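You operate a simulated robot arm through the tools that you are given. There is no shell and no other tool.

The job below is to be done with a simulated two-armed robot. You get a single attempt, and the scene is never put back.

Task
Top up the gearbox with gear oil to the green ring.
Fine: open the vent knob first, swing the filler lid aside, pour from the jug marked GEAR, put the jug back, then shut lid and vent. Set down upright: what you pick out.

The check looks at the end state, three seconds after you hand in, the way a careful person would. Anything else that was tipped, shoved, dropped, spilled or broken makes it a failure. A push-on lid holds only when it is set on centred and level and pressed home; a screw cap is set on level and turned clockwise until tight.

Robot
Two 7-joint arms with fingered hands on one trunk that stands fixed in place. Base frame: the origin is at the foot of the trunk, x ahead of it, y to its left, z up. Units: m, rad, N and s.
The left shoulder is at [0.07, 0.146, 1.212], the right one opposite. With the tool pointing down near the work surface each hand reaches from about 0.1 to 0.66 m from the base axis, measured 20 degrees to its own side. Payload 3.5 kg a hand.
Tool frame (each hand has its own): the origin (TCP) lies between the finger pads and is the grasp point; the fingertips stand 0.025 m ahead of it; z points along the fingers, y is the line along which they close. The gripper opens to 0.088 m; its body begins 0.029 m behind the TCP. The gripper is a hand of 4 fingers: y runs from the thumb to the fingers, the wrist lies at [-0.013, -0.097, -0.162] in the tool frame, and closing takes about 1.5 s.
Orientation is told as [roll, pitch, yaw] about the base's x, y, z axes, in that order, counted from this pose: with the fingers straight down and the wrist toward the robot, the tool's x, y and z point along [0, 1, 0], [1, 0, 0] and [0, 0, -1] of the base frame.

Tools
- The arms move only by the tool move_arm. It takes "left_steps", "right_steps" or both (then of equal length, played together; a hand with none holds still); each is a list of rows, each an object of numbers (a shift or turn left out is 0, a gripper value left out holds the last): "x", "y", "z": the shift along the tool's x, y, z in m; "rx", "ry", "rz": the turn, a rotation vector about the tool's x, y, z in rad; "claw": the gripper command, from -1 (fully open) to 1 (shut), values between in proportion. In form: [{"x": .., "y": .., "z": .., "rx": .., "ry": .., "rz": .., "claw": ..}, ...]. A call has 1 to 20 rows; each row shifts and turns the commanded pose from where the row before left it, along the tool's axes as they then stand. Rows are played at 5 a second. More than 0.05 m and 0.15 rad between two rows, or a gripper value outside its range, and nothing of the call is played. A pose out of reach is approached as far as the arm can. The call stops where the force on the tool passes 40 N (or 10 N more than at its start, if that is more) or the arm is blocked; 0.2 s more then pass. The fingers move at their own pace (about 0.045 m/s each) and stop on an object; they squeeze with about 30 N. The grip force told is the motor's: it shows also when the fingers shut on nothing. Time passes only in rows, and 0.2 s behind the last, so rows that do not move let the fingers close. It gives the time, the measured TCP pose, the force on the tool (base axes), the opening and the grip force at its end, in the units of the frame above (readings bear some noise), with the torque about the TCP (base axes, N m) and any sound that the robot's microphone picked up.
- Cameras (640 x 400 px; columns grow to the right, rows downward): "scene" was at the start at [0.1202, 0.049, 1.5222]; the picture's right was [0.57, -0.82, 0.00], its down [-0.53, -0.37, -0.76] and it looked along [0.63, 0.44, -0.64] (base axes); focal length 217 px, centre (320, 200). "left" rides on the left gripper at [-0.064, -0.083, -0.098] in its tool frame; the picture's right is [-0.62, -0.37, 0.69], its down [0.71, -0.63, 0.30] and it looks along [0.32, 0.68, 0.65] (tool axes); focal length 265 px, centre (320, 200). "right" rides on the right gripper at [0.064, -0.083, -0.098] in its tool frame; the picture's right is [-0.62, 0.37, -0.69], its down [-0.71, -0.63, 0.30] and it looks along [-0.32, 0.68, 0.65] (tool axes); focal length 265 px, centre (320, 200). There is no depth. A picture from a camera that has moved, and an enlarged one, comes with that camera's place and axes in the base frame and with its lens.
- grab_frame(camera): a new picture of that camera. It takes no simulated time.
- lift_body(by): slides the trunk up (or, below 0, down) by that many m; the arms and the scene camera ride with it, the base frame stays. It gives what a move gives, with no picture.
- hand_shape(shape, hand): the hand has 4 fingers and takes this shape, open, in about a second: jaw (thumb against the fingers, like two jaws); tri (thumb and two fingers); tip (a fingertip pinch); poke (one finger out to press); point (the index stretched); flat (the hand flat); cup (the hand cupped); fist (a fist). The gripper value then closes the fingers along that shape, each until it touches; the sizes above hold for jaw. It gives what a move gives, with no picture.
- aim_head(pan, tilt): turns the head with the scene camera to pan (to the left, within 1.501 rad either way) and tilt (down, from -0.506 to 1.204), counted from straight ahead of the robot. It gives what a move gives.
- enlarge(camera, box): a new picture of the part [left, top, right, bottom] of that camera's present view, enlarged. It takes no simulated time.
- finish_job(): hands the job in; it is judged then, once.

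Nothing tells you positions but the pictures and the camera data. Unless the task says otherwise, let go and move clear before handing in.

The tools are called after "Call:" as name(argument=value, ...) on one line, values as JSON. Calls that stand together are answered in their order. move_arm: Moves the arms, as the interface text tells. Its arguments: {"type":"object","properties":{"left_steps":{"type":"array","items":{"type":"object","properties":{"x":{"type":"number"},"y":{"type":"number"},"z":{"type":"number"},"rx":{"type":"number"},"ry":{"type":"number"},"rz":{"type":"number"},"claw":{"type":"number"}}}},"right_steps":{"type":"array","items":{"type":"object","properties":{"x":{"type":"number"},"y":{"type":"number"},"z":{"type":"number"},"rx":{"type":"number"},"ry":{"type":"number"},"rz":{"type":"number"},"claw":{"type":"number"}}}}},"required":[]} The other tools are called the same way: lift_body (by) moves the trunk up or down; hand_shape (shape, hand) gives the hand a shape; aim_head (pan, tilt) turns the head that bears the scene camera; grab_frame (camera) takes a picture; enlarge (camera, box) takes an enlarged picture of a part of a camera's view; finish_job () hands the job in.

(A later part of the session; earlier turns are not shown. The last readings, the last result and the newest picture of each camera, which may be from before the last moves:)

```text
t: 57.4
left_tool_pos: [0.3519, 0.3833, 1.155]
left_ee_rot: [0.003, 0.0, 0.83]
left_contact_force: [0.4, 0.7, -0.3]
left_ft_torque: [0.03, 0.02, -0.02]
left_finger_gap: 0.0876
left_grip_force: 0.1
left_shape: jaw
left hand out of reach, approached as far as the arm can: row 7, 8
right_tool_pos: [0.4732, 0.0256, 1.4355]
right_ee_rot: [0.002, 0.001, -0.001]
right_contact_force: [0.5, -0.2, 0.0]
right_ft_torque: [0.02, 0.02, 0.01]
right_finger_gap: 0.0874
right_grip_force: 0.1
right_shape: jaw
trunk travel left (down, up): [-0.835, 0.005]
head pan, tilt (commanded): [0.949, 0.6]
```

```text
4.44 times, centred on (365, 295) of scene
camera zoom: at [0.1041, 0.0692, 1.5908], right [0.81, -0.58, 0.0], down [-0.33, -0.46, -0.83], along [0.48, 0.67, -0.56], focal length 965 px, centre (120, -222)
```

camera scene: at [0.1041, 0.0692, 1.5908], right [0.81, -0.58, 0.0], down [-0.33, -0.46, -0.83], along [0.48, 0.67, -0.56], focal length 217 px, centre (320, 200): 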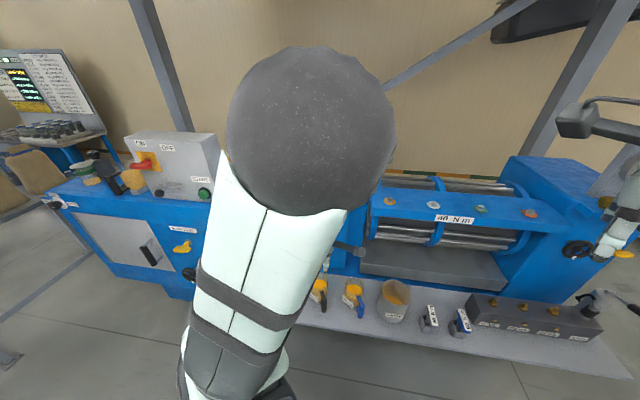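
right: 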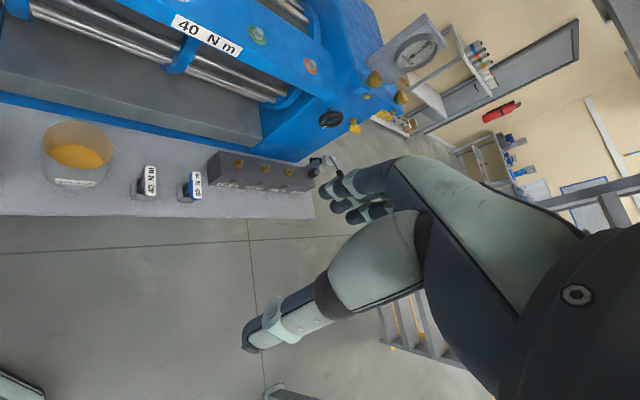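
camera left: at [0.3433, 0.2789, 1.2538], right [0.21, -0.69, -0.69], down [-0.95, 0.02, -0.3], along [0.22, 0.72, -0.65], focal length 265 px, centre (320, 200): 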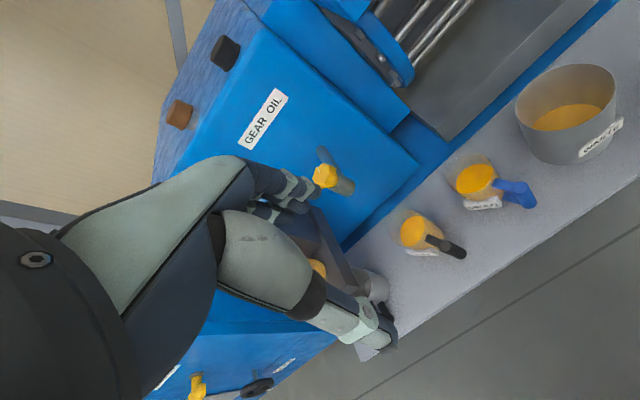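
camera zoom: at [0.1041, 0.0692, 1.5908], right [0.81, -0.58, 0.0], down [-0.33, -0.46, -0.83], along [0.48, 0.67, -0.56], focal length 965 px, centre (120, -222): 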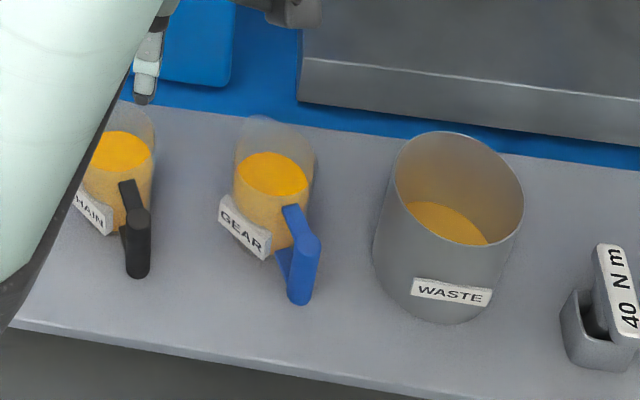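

The jug axis is near (0.563, 0.445) with the oil surface at z 0.715. The handle is at (0.531, 0.369), mid-height about 0.69, and the spout points along azimuth 67°. I'll tuck the right arm away, lower the trunk, and turn the left hand to a horizontal approach.

Call:
move_arm(right_steps=[{"x": -0.04, "y": -0.01}, {"x": -0.04, "y": -0.01}, {"x": -0.04, "y": -0.01}, {"x": -0.04, "y": -0.01}, {"x": -0.04, "y": -0.01}, {"x": -0.04, "y": -0.01}, {"x": -0.04, "y": -0.01}])

Call:
lift_body(by=-0.25)

Call:
move_arm(left_steps=[{"rz": -0.14}, {"rz": -0.14}, {"rz": -0.14}, {"rz": -0.14}, {"rz": -0.14}, {"rz": -0.14}, {"rz": -0.14}, {"rz": -0.14}])

Call:
grab_frame(camera="left")

```text
t: 59.0
left_tool_pos: [0.3511, 0.3864, 1.1557]
left_ee_rot: [0.002, 0.001, 0.83]
left_contact_force: [-0.6, -0.2, -0.4]
left_ft_torque: [0.02, -0.03, 0.02]
left_finger_gap: 0.0876
left_grip_force: 0.0
left_shape: jaw
right_tool_pos: [0.4304, -0.2446, 1.4205]
right_ee_rot: [-0.002, 0.001, 0.003]
right_contact_force: [-0.1, 0.2, -0.4]
right_ft_torque: [-0.02, 0.05, 0.0]
right_finger_gap: 0.0874
right_grip_force: 0.0
right_shape: jaw
right hand out of reach, approached as far as the arm can: row 6, 7
trunk travel left (down, up): [-0.835, 0.005]
head pan, tilt (commanded): [0.949, 0.6]
```

```text
t: 61.6
left_tool_pos: [0.3506, 0.3871, 0.9049]
left_ee_rot: [-0.001, -0.001, 0.83]
left_contact_force: [0.1, 0.0, 0.0]
left_ft_torque: [0.0, 0.02, -0.03]
left_finger_gap: 0.0878
left_grip_force: 0.1
left_shape: jaw
right_tool_pos: [0.4287, -0.2418, 1.1723]
right_ee_rot: [0.001, 0.002, 0.0]
right_contact_force: [-0.8, 0.3, 0.1]
right_ft_torque: [-0.02, 0.03, 0.01]
right_finger_gap: 0.0875
right_grip_force: 0.1
right_shape: jaw
trunk travel left (down, up): [-0.585, 0.255]
head pan, tilt (commanded): [0.949, 0.6]
```

```text
t: 63.4
left_tool_pos: [0.3513, 0.3858, 0.9054]
left_ee_rot: [0.001, 0.0, 1.953]
left_contact_force: [0.6, 0.0, 0.5]
left_ft_torque: [-0.01, 0.01, 0.03]
left_finger_gap: 0.0877
left_grip_force: 0.0
left_shape: jaw
right_tool_pos: [0.4291, -0.2427, 1.1722]
right_ee_rot: [0.0, -0.001, 0.0]
right_contact_force: [-0.1, -1.2, -0.5]
right_ft_torque: [0.01, 0.02, -0.02]
right_finger_gap: 0.0874
right_grip_force: 0.1
right_shape: jaw
trunk travel left (down, up): [-0.585, 0.255]
head pan, tilt (commanded): [0.949, 0.6]
```

```text
taken
camera left: at [0.4415, 0.3331, 1.0034], right [0.71, -0.11, -0.69], down [-0.43, -0.85, -0.3], along [-0.56, 0.51, -0.65], focal length 265 px, centre (320, 200)
```

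left: 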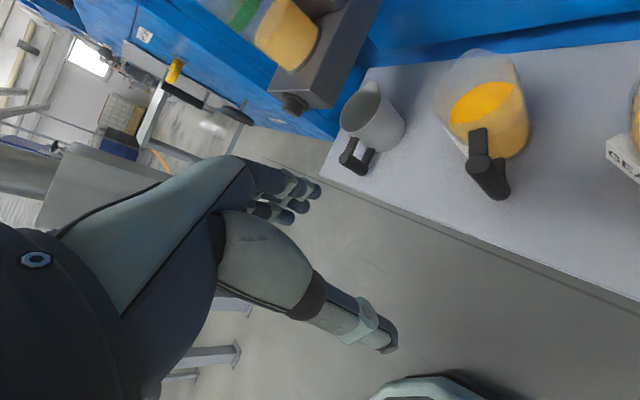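

Yaw 1.95 works. Now I'll pitch the hand up so the fingers point horizontally.

Call:
move_arm(left_steps=[{"ry": -0.14}, {"ry": -0.14}, {"ry": -0.14}, {"ry": -0.14}, {"ry": -0.14}, {"ry": -0.14}, {"ry": -0.14}, {"ry": -0.14}, {"ry": -0.14}, {"ry": -0.14}, {"ry": -0.14}, {}])

Call:
grab_frame(camera="left")

Call:
grab_frame(camera="scene")

```text
t: 66.0
left_tool_pos: [0.485, 0.4205, 0.9668]
left_ee_rot: [-1.535, 0.0, 1.953]
left_contact_force: [0.4, -0.1, -0.1]
left_ft_torque: [-0.01, -0.01, 0.02]
left_finger_gap: 0.0876
left_grip_force: 0.1
left_shape: jaw
left hand out of reach, approached as far as the arm can: row 4, 5, 6, 7, 8, 9, 10, 11
right_tool_pos: [0.4292, -0.2428, 1.1723]
right_ee_rot: [0.0, 0.001, 0.001]
right_contact_force: [-0.5, -0.7, -0.1]
right_ft_torque: [0.0, -0.02, 0.0]
right_finger_gap: 0.0876
right_grip_force: 0.1
right_shape: jaw
trunk travel left (down, up): [-0.585, 0.255]
head pan, tilt (commanded): [0.949, 0.6]
```

```text
taken
camera left: at [0.4268, 0.3078, 1.0341], right [0.8, -0.08, 0.6], down [0.49, -0.48, -0.72], along [0.34, 0.87, -0.35], focal length 265 px, centre (320, 200)
```

left: 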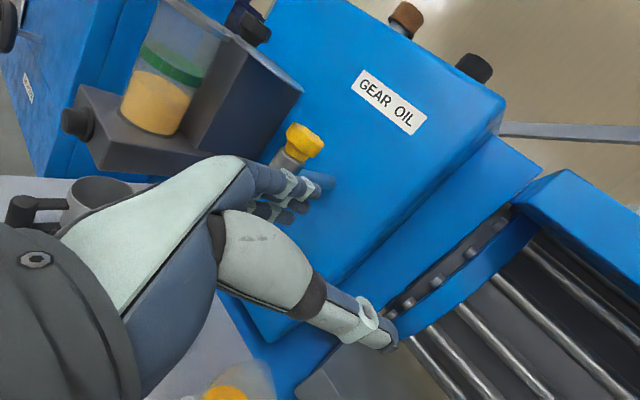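

```text
taken
camera scene: at [0.1011, 0.0725, 1.3409], right [0.81, -0.58, 0.0], down [-0.33, -0.46, -0.83], along [0.48, 0.67, -0.56], focal length 217 px, centre (320, 200)
```

scene: 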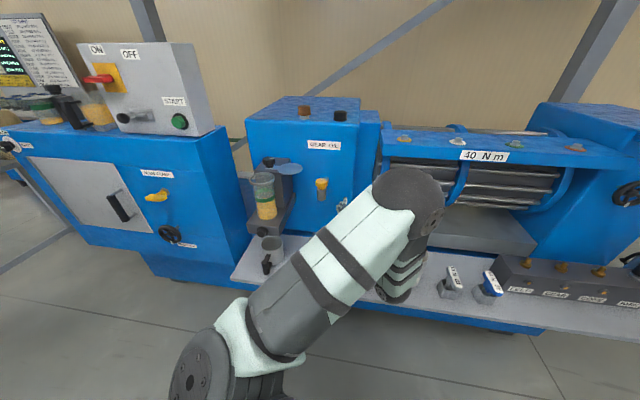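

The hand is now horizontal, and with the elbow out to the right the head camera sees the cup clearly. I'll zoom on the cup for a baseline of level and ring.

Call:
enlarge(camera="scene", box=[235, 150, 315, 230])

Call:
enlarge(camera="left", box=[60, 0, 330, 180])

```text
5.00 times, centred on (275, 190) of scene
camera zoom: at [0.1011, 0.0725, 1.3409], right [0.81, -0.58, 0.0], down [-0.33, -0.46, -0.83], along [0.48, 0.67, -0.56], focal length 1085 px, centre (545, 250)
```

zoom: 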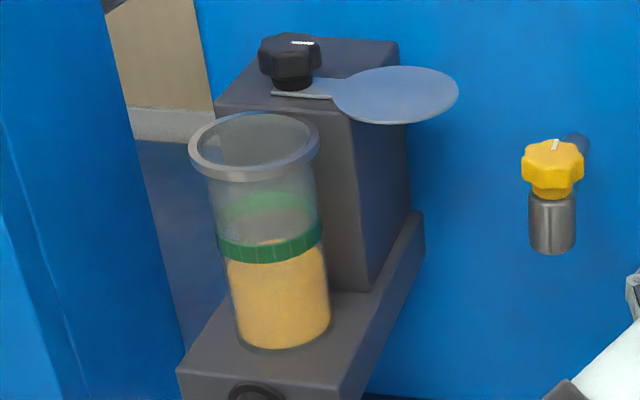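

```text
2.22 times, centred on (195, 90) of left
camera zoom: at [0.4268, 0.3078, 1.0341], right [0.8, -0.08, 0.6], down [0.49, -0.48, -0.72], along [0.34, 0.87, -0.35], focal length 590 px, centre (598, 444)
```

zoom: 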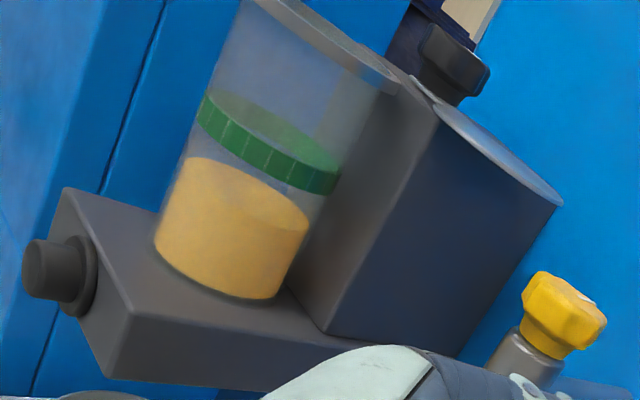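

The oil level is about z 0.90 and the green ring is centred near z 0.93, so it needs roughly 30 mm more, about 100 mL. The cup mouth is at (0.312, 0.698), z 0.993. I'll now line the hand up in front of the GEAR jug's handle.

Call:
move_arm(left_steps=[{"y": -0.034, "z": -0.0118}, {"y": -0.034, "z": -0.0118}, {"y": -0.034, "z": -0.0118}, {"y": -0.034, "z": -0.0118}, {"rx": -0.131}, {"rx": -0.131}, {"rx": -0.131}, {"rx": -0.131}, {"rx": -0.131}, {"rx": -0.131}, {}])

Call:
grab_frame(camera="left")

Call:
grab_frame(camera="scene")

```text
t: 68.4
left_tool_pos: [0.502, 0.3949, 0.9814]
left_ee_rot: [-1.546, -0.019, 2.734]
left_contact_force: [0.1, 0.7, 0.1]
left_ft_torque: [0.0, 0.0, 0.04]
left_finger_gap: 0.0877
left_grip_force: 0.0
left_shape: jaw
left hand out of reach, approached as far as the arm can: row 1, 4, 5, 6, 7, 8, 9, 10
right_tool_pos: [0.4285, -0.2426, 1.1715]
right_ee_rot: [0.0, 0.0, -0.001]
right_contact_force: [0.7, -0.7, -0.2]
right_ft_torque: [-0.02, -0.03, 0.0]
right_finger_gap: 0.0877
right_grip_force: 0.1
right_shape: jaw
trunk travel left (down, up): [-0.585, 0.255]
head pan, tilt (commanded): [0.949, 0.6]
```

```text
taken
camera left: at [0.5417, 0.2729, 1.0463], right [0.63, 0.5, 0.6], down [0.68, 0.02, -0.73], along [-0.38, 0.87, -0.33], focal length 265 px, centre (320, 200)
```

left: 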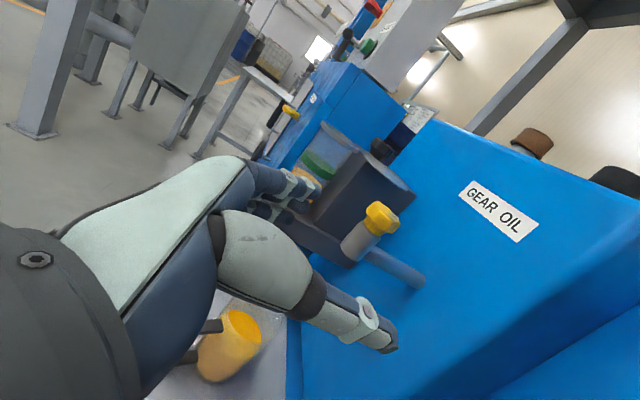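

```text
taken
camera scene: at [0.1013, 0.0716, 1.341], right [0.81, -0.58, 0.0], down [-0.33, -0.46, -0.83], along [0.48, 0.67, -0.56], focal length 217 px, centre (320, 200)
```

scene: 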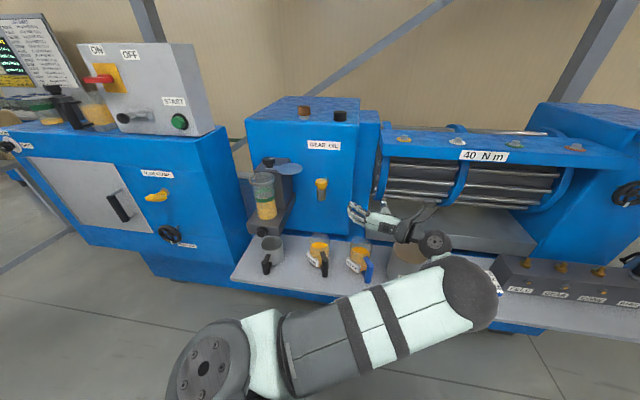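

The hand is now horizontal, pointing along the jug's axis. I'll lower the trunk part way, keeping the hand above the jugs, and try aligning directly over the handle for a straight-down straddle.

Call:
lift_body(by=-0.13)

Call:
move_arm(left_steps=[{"y": -0.02, "z": -0.01}, {"y": -0.018, "z": -0.01}, {}])

Call:
grab_frame(camera="left")

Call:
grab_frame(camera="scene")

```text
t: 70.0
left_tool_pos: [0.5022, 0.3955, 0.8502]
left_ee_rot: [-1.547, -0.021, 2.735]
left_contact_force: [0.1, 0.8, -0.2]
left_ft_torque: [0.01, -0.02, 0.03]
left_finger_gap: 0.0878
left_grip_force: 0.0
left_shape: jaw
right_tool_pos: [0.4295, -0.2436, 1.0423]
right_ee_rot: [0.0, 0.001, 0.002]
right_contact_force: [-0.1, 0.2, 0.3]
right_ft_torque: [-0.01, 0.04, 0.0]
right_finger_gap: 0.0876
right_grip_force: 0.1
right_shape: jaw
trunk travel left (down, up): [-0.455, 0.385]
head pan, tilt (commanded): [0.949, 0.6]
```

```text
t: 70.8
left_tool_pos: [0.5319, 0.3928, 0.8478]
left_ee_rot: [-1.548, -0.021, 2.737]
left_contact_force: [-0.2, 0.7, 0.4]
left_ft_torque: [-0.03, 0.04, -0.03]
left_finger_gap: 0.0879
left_grip_force: 0.0
left_shape: jaw
left hand out of reach, approached as far as the arm can: row 1, 2
right_tool_pos: [0.4282, -0.2432, 1.0412]
right_ee_rot: [0.0, 0.001, 0.0]
right_contact_force: [-0.5, 0.5, 0.0]
right_ft_torque: [0.03, -0.01, 0.05]
right_finger_gap: 0.0874
right_grip_force: 0.0
right_shape: jaw
trunk travel left (down, up): [-0.455, 0.385]
head pan, tilt (commanded): [0.949, 0.6]
```

```text
taken
camera left: at [0.5709, 0.2716, 0.9128], right [0.63, 0.5, 0.6], down [0.68, 0.02, -0.73], along [-0.38, 0.87, -0.33], focal length 265 px, centre (320, 200)
```

left: 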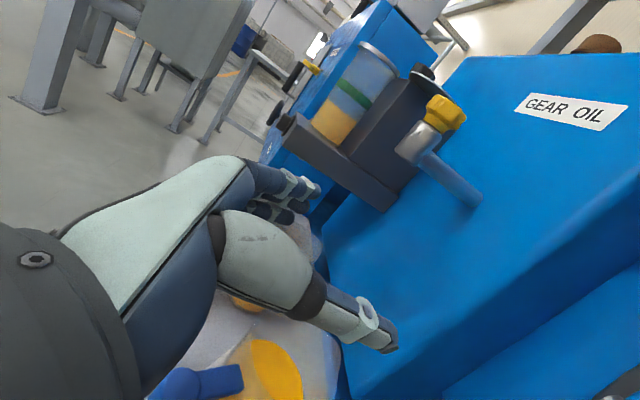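

```text
taken
camera scene: at [0.1016, 0.0721, 1.2109], right [0.81, -0.58, 0.0], down [-0.33, -0.46, -0.83], along [0.48, 0.67, -0.56], focal length 217 px, centre (320, 200)
```

scene: 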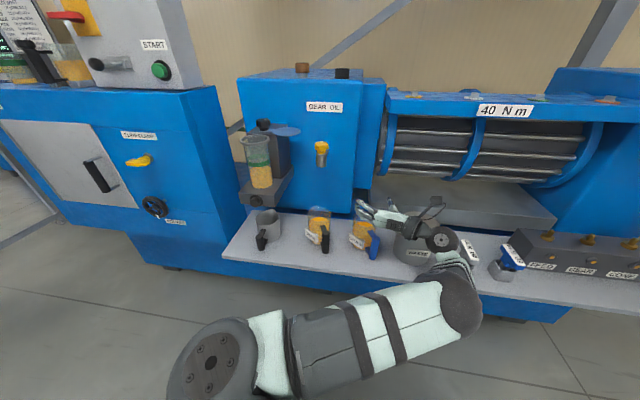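

I'm limited in y by about 2 cm at this hand angle. I'll try a slightly smaller approach azimuth (around 50°) to gain reach.

Call:
move_arm(left_steps=[{"rx": 0.1}, {"rx": 0.1}, {"rx": 0.1}, {"y": -0.01, "z": -0.015}, {"y": -0.005, "z": -0.015}, {}])

Call:
grab_frame(camera="left")

```text
t: 72.2
left_tool_pos: [0.5239, 0.3598, 0.8477]
left_ee_rot: [-1.542, -0.014, 2.435]
left_contact_force: [0.7, 1.0, 0.4]
left_ft_torque: [0.02, 0.01, -0.02]
left_finger_gap: 0.0877
left_grip_force: 0.0
left_shape: jaw
right_tool_pos: [0.4287, -0.2427, 1.0416]
right_ee_rot: [0.0, 0.0, 0.002]
right_contact_force: [0.7, 0.0, 0.5]
right_ft_torque: [0.03, 0.01, -0.01]
right_finger_gap: 0.0874
right_grip_force: 0.0
right_shape: jaw
trunk travel left (down, up): [-0.455, 0.385]
head pan, tilt (commanded): [0.949, 0.6]
```

```text
taken
camera left: at [0.5248, 0.2326, 0.9147], right [0.75, 0.3, 0.59], down [0.66, -0.19, -0.73], along [-0.11, 0.94, -0.33], focal length 265 px, centre (320, 200)
```

left: 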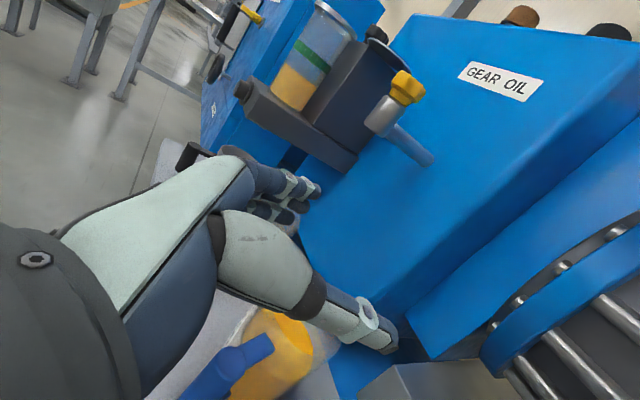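

At azimuth 50° the handle position is reachable. I'll check the handle in the hand camera to fine-align.

Call:
enlarge(camera="left", box=[170, 300, 350, 400])

Call:
enlarge(camera="scene", box=[290, 170, 480, 290])

```text
3.56 times, centred on (260, 350) of left
camera zoom: at [0.5248, 0.2326, 0.9147], right [0.75, 0.3, 0.59], down [0.66, -0.19, -0.73], along [-0.11, 0.94, -0.33], focal length 944 px, centre (533, -333)
```

zoom: 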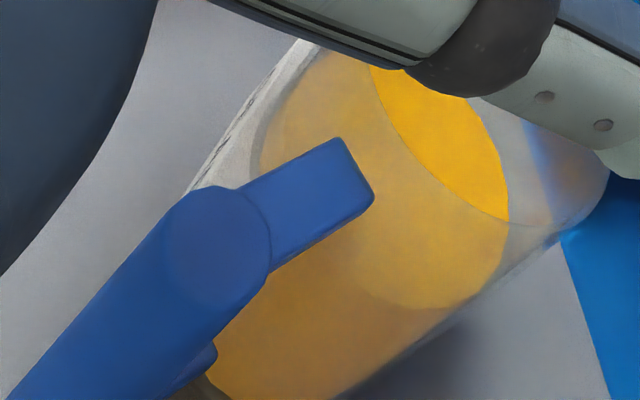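

```text
3.33 times, centred on (385, 230) of scene
camera zoom: at [0.1022, 0.0723, 1.2108], right [0.81, -0.58, 0.0], down [-0.33, -0.46, -0.82], along [0.48, 0.67, -0.57], focal length 724 px, centre (103, 100)
```

zoom: 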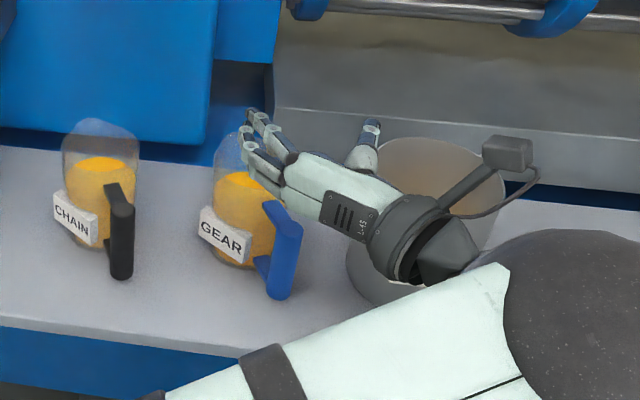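

The handle re-measures at (0.532, 0.368), matching earlier estimates. I'll shift 11 mm forward to be over it and lower the trunk in stages, keeping the open fingers straddling the handle.

Call:
move_arm(left_steps=[{"z": 0.0113, "y": -0.001}, {}])

Call:
lift_body(by=-0.06)

Call:
grab_frame(camera="left")

Call:
grab_frame(camera="scene")

```text
t: 72.8
left_tool_pos: [0.5294, 0.3681, 0.8471]
left_ee_rot: [-1.542, -0.013, 2.435]
left_contact_force: [-0.2, -0.2, 0.7]
left_ft_torque: [0.01, 0.01, 0.03]
left_finger_gap: 0.0875
left_grip_force: 0.1
left_shape: jaw
right_tool_pos: [0.43, -0.2433, 1.0422]
right_ee_rot: [0.0, 0.0, 0.0]
right_contact_force: [-0.2, 0.1, 0.5]
right_ft_torque: [-0.04, 0.01, 0.0]
right_finger_gap: 0.0876
right_grip_force: 0.1
right_shape: jaw
trunk travel left (down, up): [-0.455, 0.385]
head pan, tilt (commanded): [0.949, 0.6]
```

```text
t: 73.8
left_tool_pos: [0.5305, 0.368, 0.788]
left_ee_rot: [-1.541, -0.014, 2.436]
left_contact_force: [-0.7, 0.4, 0.3]
left_ft_torque: [-0.04, 0.01, 0.02]
left_finger_gap: 0.0877
left_grip_force: 0.0
left_shape: jaw
right_tool_pos: [0.4296, -0.2439, 0.9829]
right_ee_rot: [-0.001, 0.0, 0.002]
right_contact_force: [-0.2, 0.6, -0.3]
right_ft_torque: [0.01, 0.02, -0.03]
right_finger_gap: 0.0875
right_grip_force: 0.0
right_shape: jaw
trunk travel left (down, up): [-0.395, 0.445]
head pan, tilt (commanded): [0.949, 0.6]
```

```text
taken
camera left: at [0.532, 0.2407, 0.8544], right [0.75, 0.3, 0.59], down [0.66, -0.19, -0.73], along [-0.11, 0.94, -0.33], focal length 265 px, centre (320, 200)
```

left: 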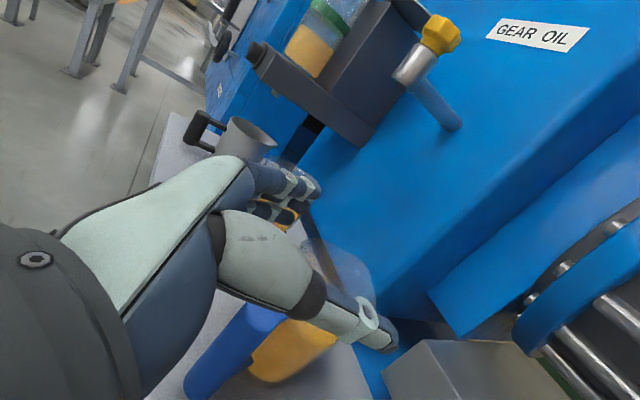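

```text
taken
camera scene: at [0.1017, 0.0722, 1.1509], right [0.81, -0.58, 0.0], down [-0.33, -0.46, -0.83], along [0.48, 0.67, -0.56], focal length 217 px, centre (320, 200)
```

scene: 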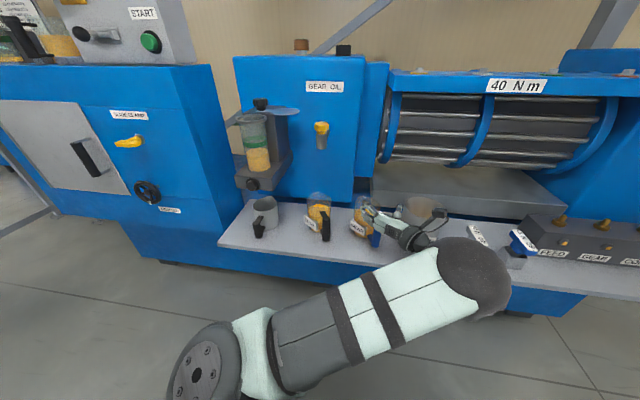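

Call:
enlarge(camera="left", box=[170, 230, 420, 400])

Call:
enlarge(camera="scene", box=[330, 170, 460, 260])

```text
2.35 times, centred on (295, 315) of left
camera zoom: at [0.532, 0.2407, 0.8544], right [0.75, 0.3, 0.59], down [0.66, -0.19, -0.73], along [-0.11, 0.94, -0.33], focal length 624 px, centre (379, -71)
```

zoom: 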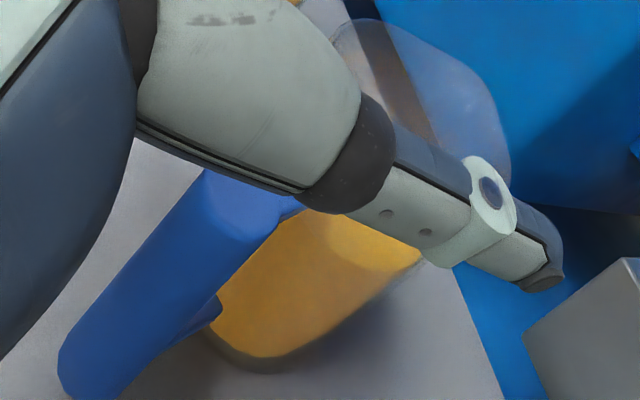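

```text
4.44 times, centred on (395, 215) of scene
camera zoom: at [0.1017, 0.0722, 1.1509], right [0.81, -0.58, 0.0], down [-0.33, -0.46, -0.83], along [0.48, 0.67, -0.56], focal length 965 px, centre (-13, 133)
```

zoom: 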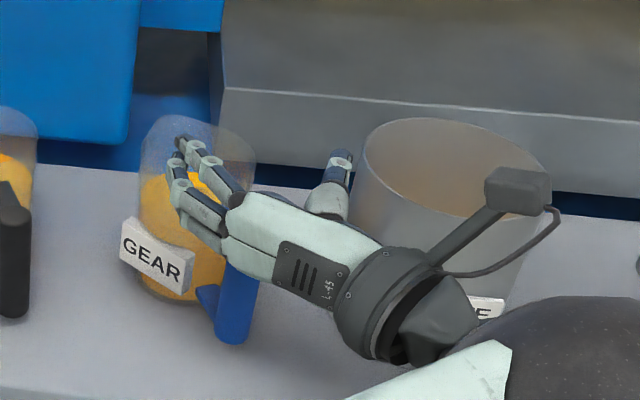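

Projection checks show the handle is centred between the open fingers to within a few mm. I'll lower further in two stages.

Call:
lift_body(by=-0.05)

Call:
enlarge(camera="scene", box=[320, 130, 450, 230])

Call:
enlarge(camera="left", box=[170, 180, 420, 400])

```text
t: 74.7
left_tool_pos: [0.5302, 0.3686, 0.7371]
left_ee_rot: [-1.54, -0.014, 2.436]
left_contact_force: [0.4, 0.4, -0.4]
left_ft_torque: [0.01, -0.03, 0.01]
left_finger_gap: 0.0873
left_grip_force: 0.0
left_shape: jaw
right_tool_pos: [0.4294, -0.2438, 0.9319]
right_ee_rot: [0.002, -0.001, 0.002]
right_contact_force: [0.2, -0.3, -0.4]
right_ft_torque: [-0.01, -0.02, 0.01]
right_finger_gap: 0.0879
right_grip_force: 0.0
right_shape: jaw
trunk travel left (down, up): [-0.345, 0.495]
head pan, tilt (commanded): [0.949, 0.6]
```

```text
4.00 times, centred on (385, 180) of scene
camera zoom: at [0.1017, 0.0722, 1.1009], right [0.81, -0.58, 0.0], down [-0.33, -0.46, -0.83], along [0.48, 0.67, -0.56], focal length 868 px, centre (60, 280)
```

zoom: 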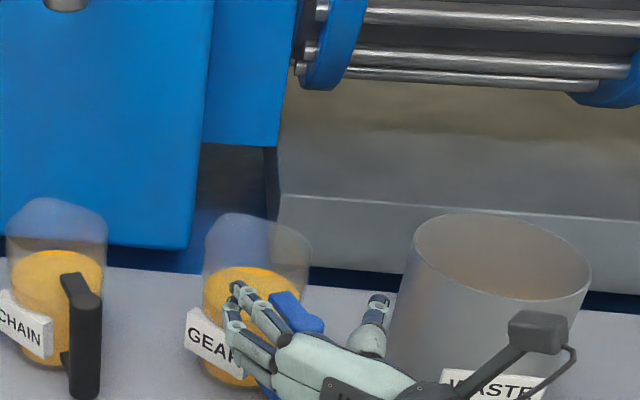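

```text
1.82 times, centred on (295, 290) of left
camera zoom: at [0.532, 0.2406, 0.8044], right [0.75, 0.3, 0.59], down [0.66, -0.19, -0.73], along [-0.11, 0.94, -0.33], focal length 483 px, centre (366, 36)
```

zoom: 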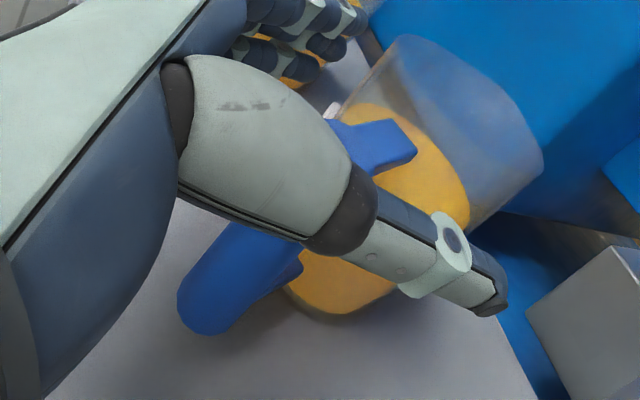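

The handle is between the fingers and thumb with no contact. I'll lower the last ~4 cm to mid-handle.

Call:
lift_body(by=-0.043)

Call:
enlarge(camera="left", box=[170, 130, 420, 350])

Call:
enlarge(camera="scene", box=[320, 130, 450, 230])

```text
t: 75.6
left_tool_pos: [0.5305, 0.3686, 0.6938]
left_ee_rot: [-1.542, -0.015, 2.435]
left_contact_force: [0.1, 0.5, 0.2]
left_ft_torque: [0.0, -0.01, -0.01]
left_finger_gap: 0.0879
left_grip_force: 0.0
left_shape: jaw
right_tool_pos: [0.4285, -0.2433, 0.8892]
right_ee_rot: [0.001, 0.0, 0.001]
right_contact_force: [0.9, -0.9, -0.3]
right_ft_torque: [0.0, 0.01, -0.01]
right_finger_gap: 0.0873
right_grip_force: 0.1
right_shape: jaw
trunk travel left (down, up): [-0.302, 0.538]
head pan, tilt (commanded): [0.949, 0.6]
```

```text
1.82 times, centred on (295, 240) of left
camera zoom: at [0.532, 0.2406, 0.7614], right [0.75, 0.3, 0.59], down [0.66, -0.19, -0.73], along [-0.11, 0.94, -0.33], focal length 483 px, centre (366, 127)
```

zoom: 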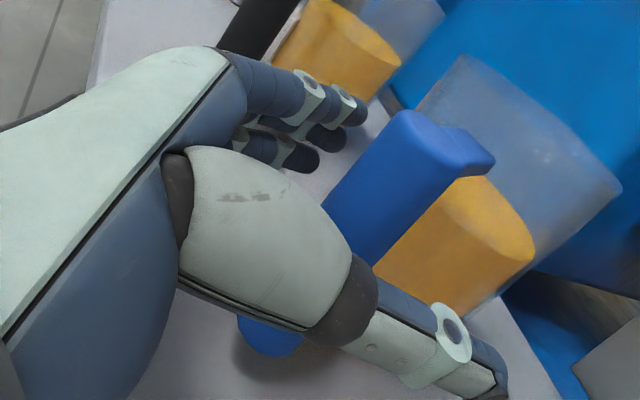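

```text
4.00 times, centred on (385, 180) of scene
camera zoom: at [0.1017, 0.0722, 1.0579], right [0.81, -0.58, 0.0], down [-0.33, -0.46, -0.83], along [0.48, 0.67, -0.56], focal length 868 px, centre (60, 280)
```

zoom: 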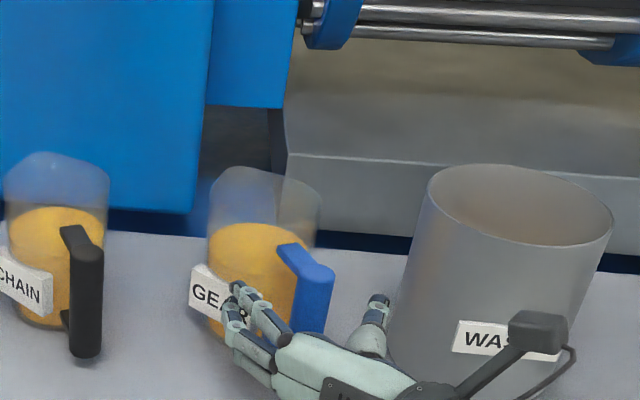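

The handle is centred between thumb and fingers at mid-height, so I'll close the grip.

Call:
move_arm(left_steps=[{"claw": 0}, {}, {}, {"claw": 0.4}, {}, {"claw": 1}, {}, {}, {}])

Call:
enlarge(camera="left", box=[170, 130, 420, 350])

Call:
enlarge(camera="scene", box=[320, 130, 450, 230])

```text
t: 77.6
left_tool_pos: [0.5309, 0.3689, 0.6944]
left_ee_rot: [-1.541, -0.016, 2.437]
left_contact_force: [-0.6, 2.0, -0.8]
left_ft_torque: [0.03, 0.04, 0.03]
left_finger_gap: 0.0153
left_grip_force: 30.6
left_shape: jaw
right_tool_pos: [0.429, -0.244, 0.8888]
right_ee_rot: [0.001, -0.001, 0.0]
right_contact_force: [0.1, 0.7, -0.2]
right_ft_torque: [0.02, 0.05, -0.01]
right_finger_gap: 0.0875
right_grip_force: 0.1
right_shape: jaw
trunk travel left (down, up): [-0.302, 0.538]
head pan, tilt (commanded): [0.949, 0.6]
```

```text
1.82 times, centred on (295, 240) of left
camera zoom: at [0.5322, 0.2408, 0.7612], right [0.75, 0.3, 0.59], down [0.66, -0.19, -0.73], along [-0.11, 0.94, -0.33], focal length 483 px, centre (366, 127)
```

zoom: 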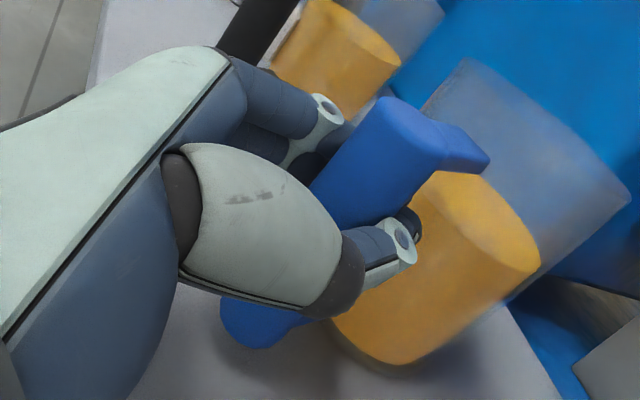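

```text
4.00 times, centred on (385, 180) of scene
camera zoom: at [0.102, 0.0724, 1.0578], right [0.81, -0.58, 0.0], down [-0.33, -0.46, -0.82], along [0.48, 0.67, -0.57], focal length 868 px, centre (60, 280)
```

zoom: 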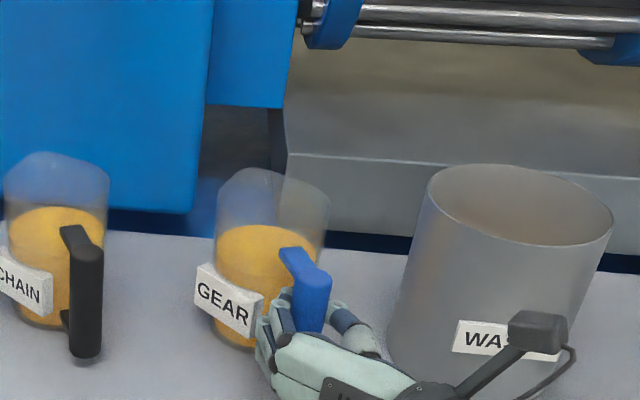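

The handle is gripped (30 N). I'll lift 3 cm with the trunk and check the jug comes up level.

Call:
lift_body(by=0.03)

Call:
grab_frame(camera="left")

Call:
enlarge(camera="scene", box=[320, 130, 450, 230])

```text
t: 78.3
left_tool_pos: [0.5303, 0.3687, 0.7256]
left_ee_rot: [-1.541, -0.014, 2.434]
left_contact_force: [-1.1, -0.5, -2.6]
left_ft_torque: [-0.11, 0.02, 0.0]
left_finger_gap: 0.0153
left_grip_force: 29.9
left_shape: jaw
right_tool_pos: [0.4319, -0.2441, 0.9186]
right_ee_rot: [-0.002, 0.001, 0.0]
right_contact_force: [0.5, -0.9, -0.4]
right_ft_torque: [-0.01, 0.01, 0.01]
right_finger_gap: 0.0874
right_grip_force: 0.0
right_shape: jaw
trunk travel left (down, up): [-0.332, 0.508]
head pan, tilt (commanded): [0.949, 0.6]
```

```text
taken
camera left: at [0.5325, 0.2405, 0.791], right [0.75, 0.3, 0.59], down [0.66, -0.19, -0.73], along [-0.11, 0.94, -0.33], focal length 265 px, centre (320, 200)
```

left: 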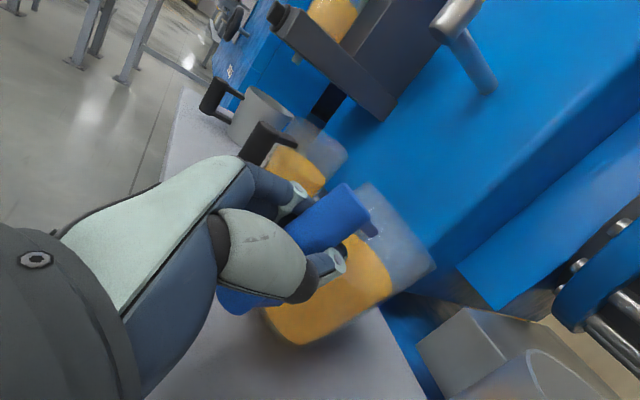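

```text
4.00 times, centred on (385, 180) of scene
camera zoom: at [0.1024, 0.0721, 1.0879], right [0.81, -0.58, 0.0], down [-0.33, -0.46, -0.82], along [0.48, 0.67, -0.57], focal length 868 px, centre (60, 280)
```

zoom: 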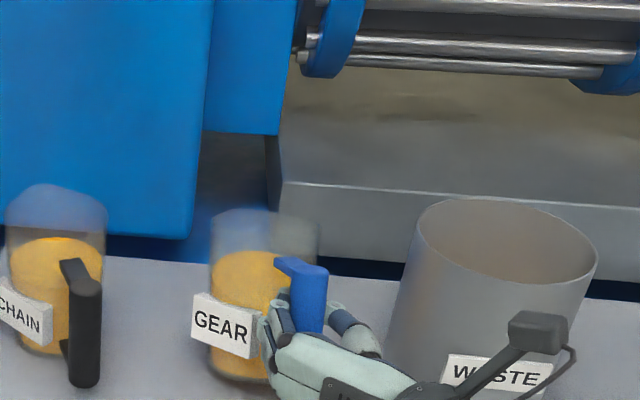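

The jug lifted, though it may have settled slightly in the grip. I'll compare with the same close-up as before the lift.

Call:
enlarge(camera="left", box=[170, 130, 420, 350])

Call:
enlarge(camera="left", box=[230, 160, 450, 360])

Call:
enlarge(camera="scene", box=[355, 170, 415, 235])

```text
1.82 times, centred on (295, 240) of left
camera zoom: at [0.5325, 0.2405, 0.791], right [0.75, 0.3, 0.59], down [0.66, -0.19, -0.73], along [-0.11, 0.94, -0.33], focal length 483 px, centre (366, 127)
```

zoom: 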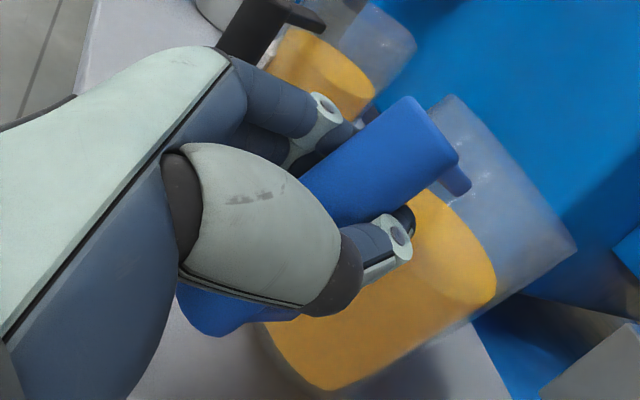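

```text
2.00 times, centred on (340, 260) of left
camera zoom: at [0.5325, 0.2405, 0.791], right [0.75, 0.3, 0.59], down [0.66, -0.19, -0.73], along [-0.11, 0.94, -0.33], focal length 531 px, centre (280, 80)
```

zoom: 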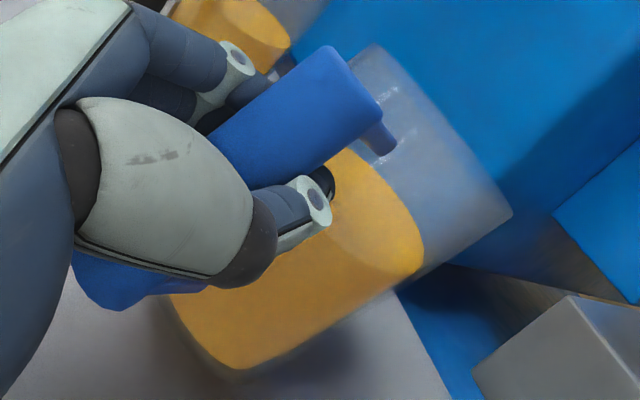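

```text
6.15 times, centred on (385, 202) of scene
camera zoom: at [0.1024, 0.0721, 1.0879], right [0.81, -0.58, 0.0], down [-0.33, -0.46, -0.82], along [0.48, 0.67, -0.57], focal length 1336 px, centre (-80, 185)
```

zoom: 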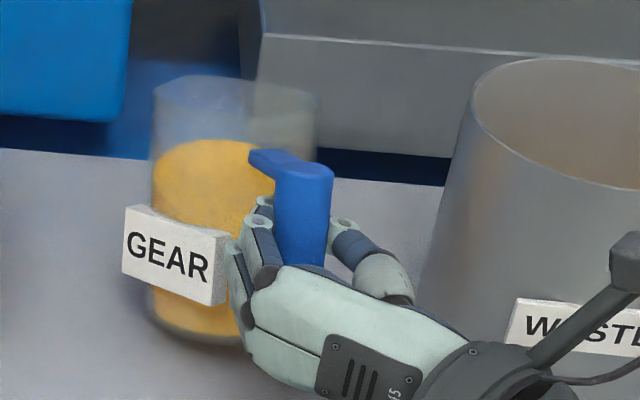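

The jug has pitched forward roughly 15–20° in the grip. I'll check whether it's still slipping by letting a moment pass.

Call:
move_arm(left_steps=[{}, {}])

Call:
enlarge(camera="left", box=[230, 160, 450, 360])

Call:
enlarge(camera="scene", box=[355, 170, 415, 235])

```text
t: 78.9
left_tool_pos: [0.5303, 0.3675, 0.7235]
left_ee_rot: [-1.541, -0.013, 2.436]
left_contact_force: [0.6, -0.7, -2.6]
left_ft_torque: [-0.06, -0.01, 0.03]
left_finger_gap: 0.0154
left_grip_force: 30.0
left_shape: jaw
right_tool_pos: [0.4291, -0.2422, 0.9199]
right_ee_rot: [0.0, 0.0, -0.001]
right_contact_force: [-0.8, -0.2, 0.0]
right_ft_torque: [-0.01, -0.03, 0.01]
right_finger_gap: 0.0874
right_grip_force: 0.1
right_shape: jaw
trunk travel left (down, up): [-0.332, 0.508]
head pan, tilt (commanded): [0.949, 0.6]
```

```text
2.00 times, centred on (340, 260) of left
camera zoom: at [0.5323, 0.2406, 0.7911], right [0.75, 0.3, 0.59], down [0.66, -0.19, -0.73], along [-0.11, 0.94, -0.33], focal length 531 px, centre (280, 80)
```

zoom: 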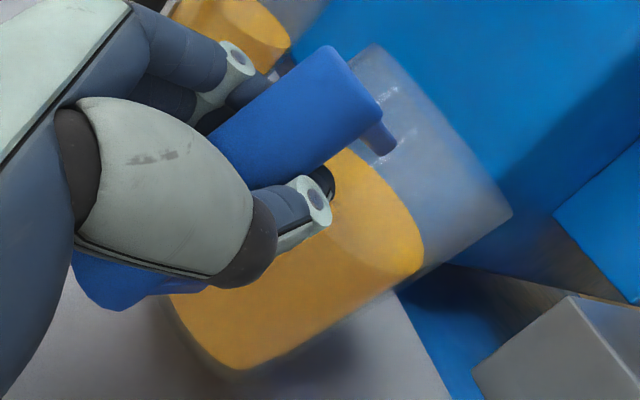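

```text
6.15 times, centred on (385, 202) of scene
camera zoom: at [0.1021, 0.0723, 1.0878], right [0.81, -0.58, 0.0], down [-0.33, -0.46, -0.82], along [0.48, 0.67, -0.57], focal length 1336 px, centre (-80, 185)
```

zoom: 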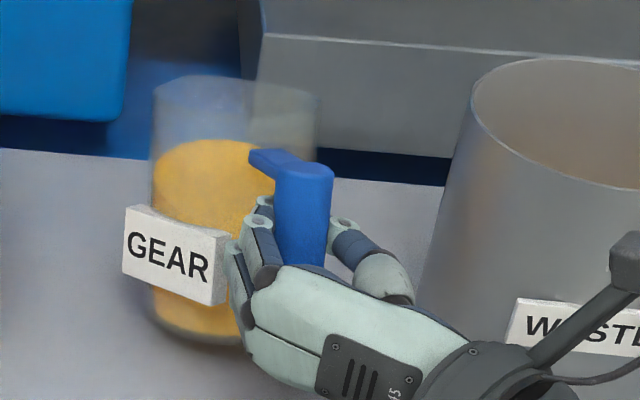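

It's holding steady now. I'll pitch the hand up a little to bring the jug closer to level before transporting.

Call:
move_arm(left_steps=[{"ry": -0.06, "rz": 0.02}, {"ry": -0.06, "rz": 0.02}, {"ry": -0.06, "rz": 0.02}, {"ry": -0.06, "rz": 0.02}, {}])

Call:
enlarge(camera="left", box=[230, 160, 450, 360])

Call:
enlarge(camera="scene", box=[355, 170, 415, 235])

```text
t: 80.1
left_tool_pos: [0.5348, 0.3917, 0.7255]
left_ee_rot: [-1.781, -0.092, 2.442]
left_contact_force: [1.2, -0.2, -2.9]
left_ft_torque: [-0.08, 0.0, -0.01]
left_finger_gap: 0.0142
left_grip_force: 29.9
left_shape: jaw
left hand out of reach, approached as far as the arm can: row 2, 3, 4
right_tool_pos: [0.4295, -0.2434, 0.9187]
right_ee_rot: [0.001, 0.001, 0.001]
right_contact_force: [-0.3, 0.2, -0.8]
right_ft_torque: [0.01, 0.03, 0.01]
right_finger_gap: 0.0876
right_grip_force: 0.1
right_shape: jaw
trunk travel left (down, up): [-0.332, 0.508]
head pan, tilt (commanded): [0.949, 0.6]
```

```text
2.00 times, centred on (340, 260) of left
camera zoom: at [0.5312, 0.253, 0.7602], right [0.69, 0.14, 0.71], down [0.72, -0.02, -0.69], along [-0.08, 0.99, -0.12], focal length 531 px, centre (280, 80)
```

zoom: 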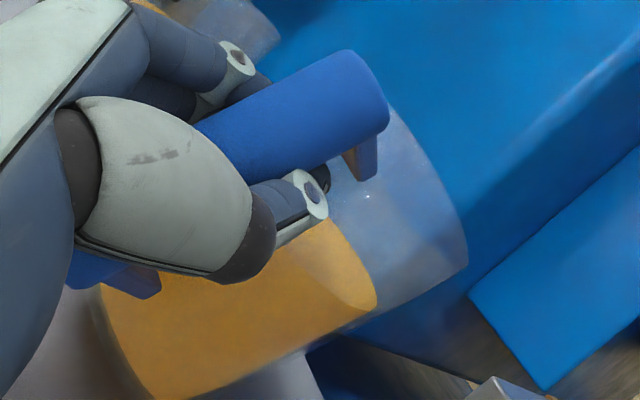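

```text
6.15 times, centred on (385, 202) of scene
camera zoom: at [0.1023, 0.0725, 1.0878], right [0.81, -0.58, 0.0], down [-0.33, -0.46, -0.82], along [0.48, 0.67, -0.57], focal length 1336 px, centre (-80, 185)
```

zoom: 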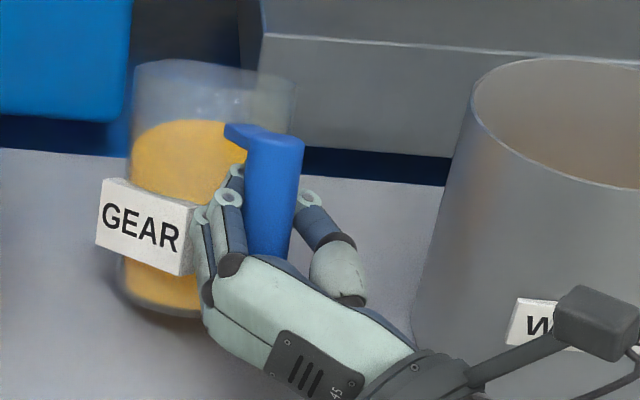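

The jug slips slightly in pitch but comes to rest at about 21° forward tilt, and oil only reaches the spout at about 40°. It's stable enough if I move gently. I'll raise the trunk so the jug clears everything.

Call:
lift_body(by=0.2)

Call:
enlarge(camera="left", box=[230, 160, 450, 360])

Call:
grab_frame(camera="scene")

```text
t: 82.3
left_tool_pos: [0.5356, 0.3918, 0.9251]
left_ee_rot: [-1.78, -0.092, 2.442]
left_contact_force: [0.3, -0.5, -5.1]
left_ft_torque: [-0.17, 0.05, -0.04]
left_finger_gap: 0.0137
left_grip_force: 29.9
left_shape: jaw
right_tool_pos: [0.4312, -0.2425, 1.1185]
right_ee_rot: [0.0, 0.0, 0.0]
right_contact_force: [0.5, -0.2, -0.1]
right_ft_torque: [-0.02, -0.01, 0.02]
right_finger_gap: 0.0877
right_grip_force: 0.0
right_shape: jaw
trunk travel left (down, up): [-0.532, 0.308]
head pan, tilt (commanded): [0.949, 0.6]
```

```text
2.00 times, centred on (340, 260) of left
camera zoom: at [0.5315, 0.2531, 0.9601], right [0.69, 0.14, 0.71], down [0.72, -0.02, -0.69], along [-0.08, 0.99, -0.12], focal length 531 px, centre (280, 80)
```

zoom: 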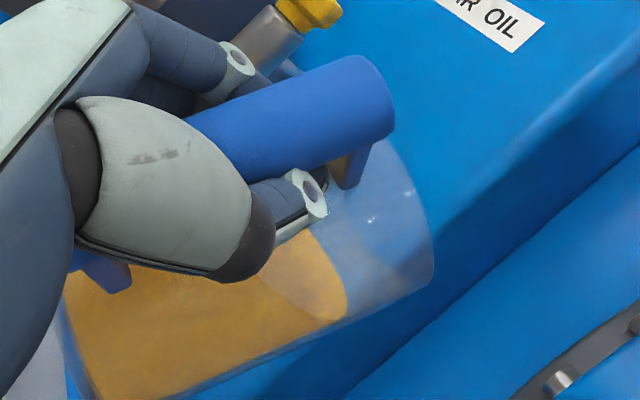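

```text
taken
camera scene: at [0.1028, 0.0727, 1.2877], right [0.81, -0.58, 0.0], down [-0.33, -0.46, -0.82], along [0.48, 0.67, -0.57], focal length 217 px, centre (320, 200)
```

scene: 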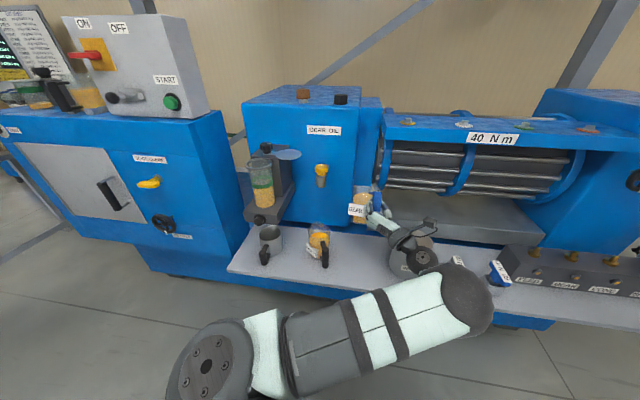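

Call:
move_arm(left_steps=[{}, {}, {}])

Call:
enlarge(camera="left", box=[230, 160, 450, 360])

Call:
enlarge(camera="scene", box=[330, 170, 430, 260])

```text
t: 83.1
left_tool_pos: [0.536, 0.3921, 0.9257]
left_ee_rot: [-1.781, -0.093, 2.442]
left_contact_force: [-0.7, -0.2, -4.3]
left_ft_torque: [-0.14, 0.02, -0.01]
left_finger_gap: 0.0134
left_grip_force: 30.5
left_shape: jaw
right_tool_pos: [0.4299, -0.2438, 1.118]
right_ee_rot: [-0.001, 0.0, 0.0]
right_contact_force: [-1.0, -0.5, 0.1]
right_ft_torque: [0.03, -0.01, 0.01]
right_finger_gap: 0.0875
right_grip_force: 0.1
right_shape: jaw
trunk travel left (down, up): [-0.532, 0.308]
head pan, tilt (commanded): [0.949, 0.6]
```

```text
2.00 times, centred on (340, 260) of left
camera zoom: at [0.5314, 0.2532, 0.9602], right [0.69, 0.14, 0.71], down [0.72, -0.02, -0.69], along [-0.08, 0.99, -0.12], focal length 531 px, centre (280, 80)
```

zoom: 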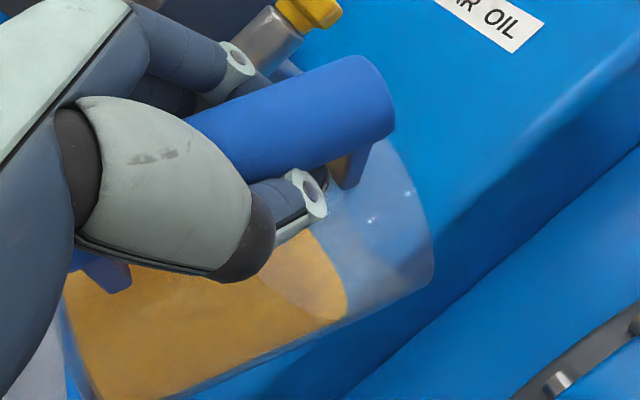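

```text
4.44 times, centred on (380, 215) of scene
camera zoom: at [0.1026, 0.0727, 1.2877], right [0.81, -0.58, 0.0], down [-0.33, -0.46, -0.82], along [0.48, 0.67, -0.57], focal length 965 px, centre (53, 133)
```

zoom: 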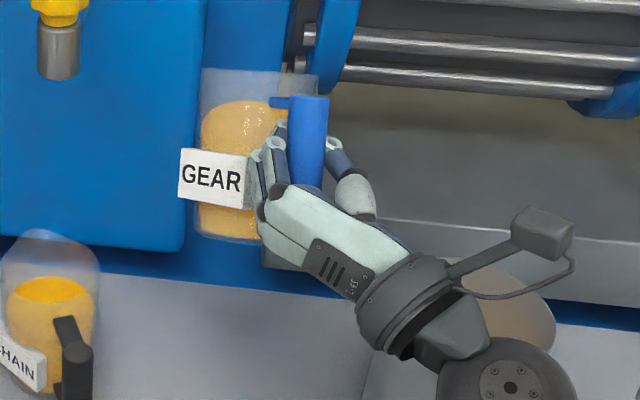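

It's stable at a tilt of 25–30°, with the oil still about 2 cm short of the rim. I'll continue raising in gentle stages to clear the valve before moving left.

Call:
lift_body(by=0.1)

Call:
enlarge(camera="left", box=[230, 160, 450, 360])

```text
t: 84.4
left_tool_pos: [0.5358, 0.3925, 1.0258]
left_ee_rot: [-1.78, -0.093, 2.443]
left_contact_force: [0.1, -0.2, -4.7]
left_ft_torque: [-0.17, 0.01, 0.01]
left_finger_gap: 0.0138
left_grip_force: 30.1
left_shape: jaw
right_tool_pos: [0.4295, -0.2425, 1.2192]
right_ee_rot: [0.0, 0.002, 0.0]
right_contact_force: [-0.4, -0.5, -0.6]
right_ft_torque: [-0.01, -0.01, 0.0]
right_finger_gap: 0.0875
right_grip_force: 0.1
right_shape: jaw
trunk travel left (down, up): [-0.632, 0.208]
head pan, tilt (commanded): [0.949, 0.6]
```

```text
2.00 times, centred on (340, 260) of left
camera zoom: at [0.5317, 0.2532, 1.06], right [0.69, 0.14, 0.71], down [0.72, -0.02, -0.69], along [-0.08, 0.99, -0.12], focal length 531 px, centre (280, 80)
```

zoom: 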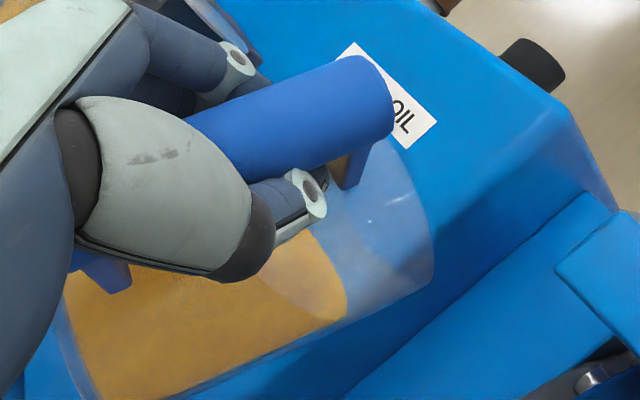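

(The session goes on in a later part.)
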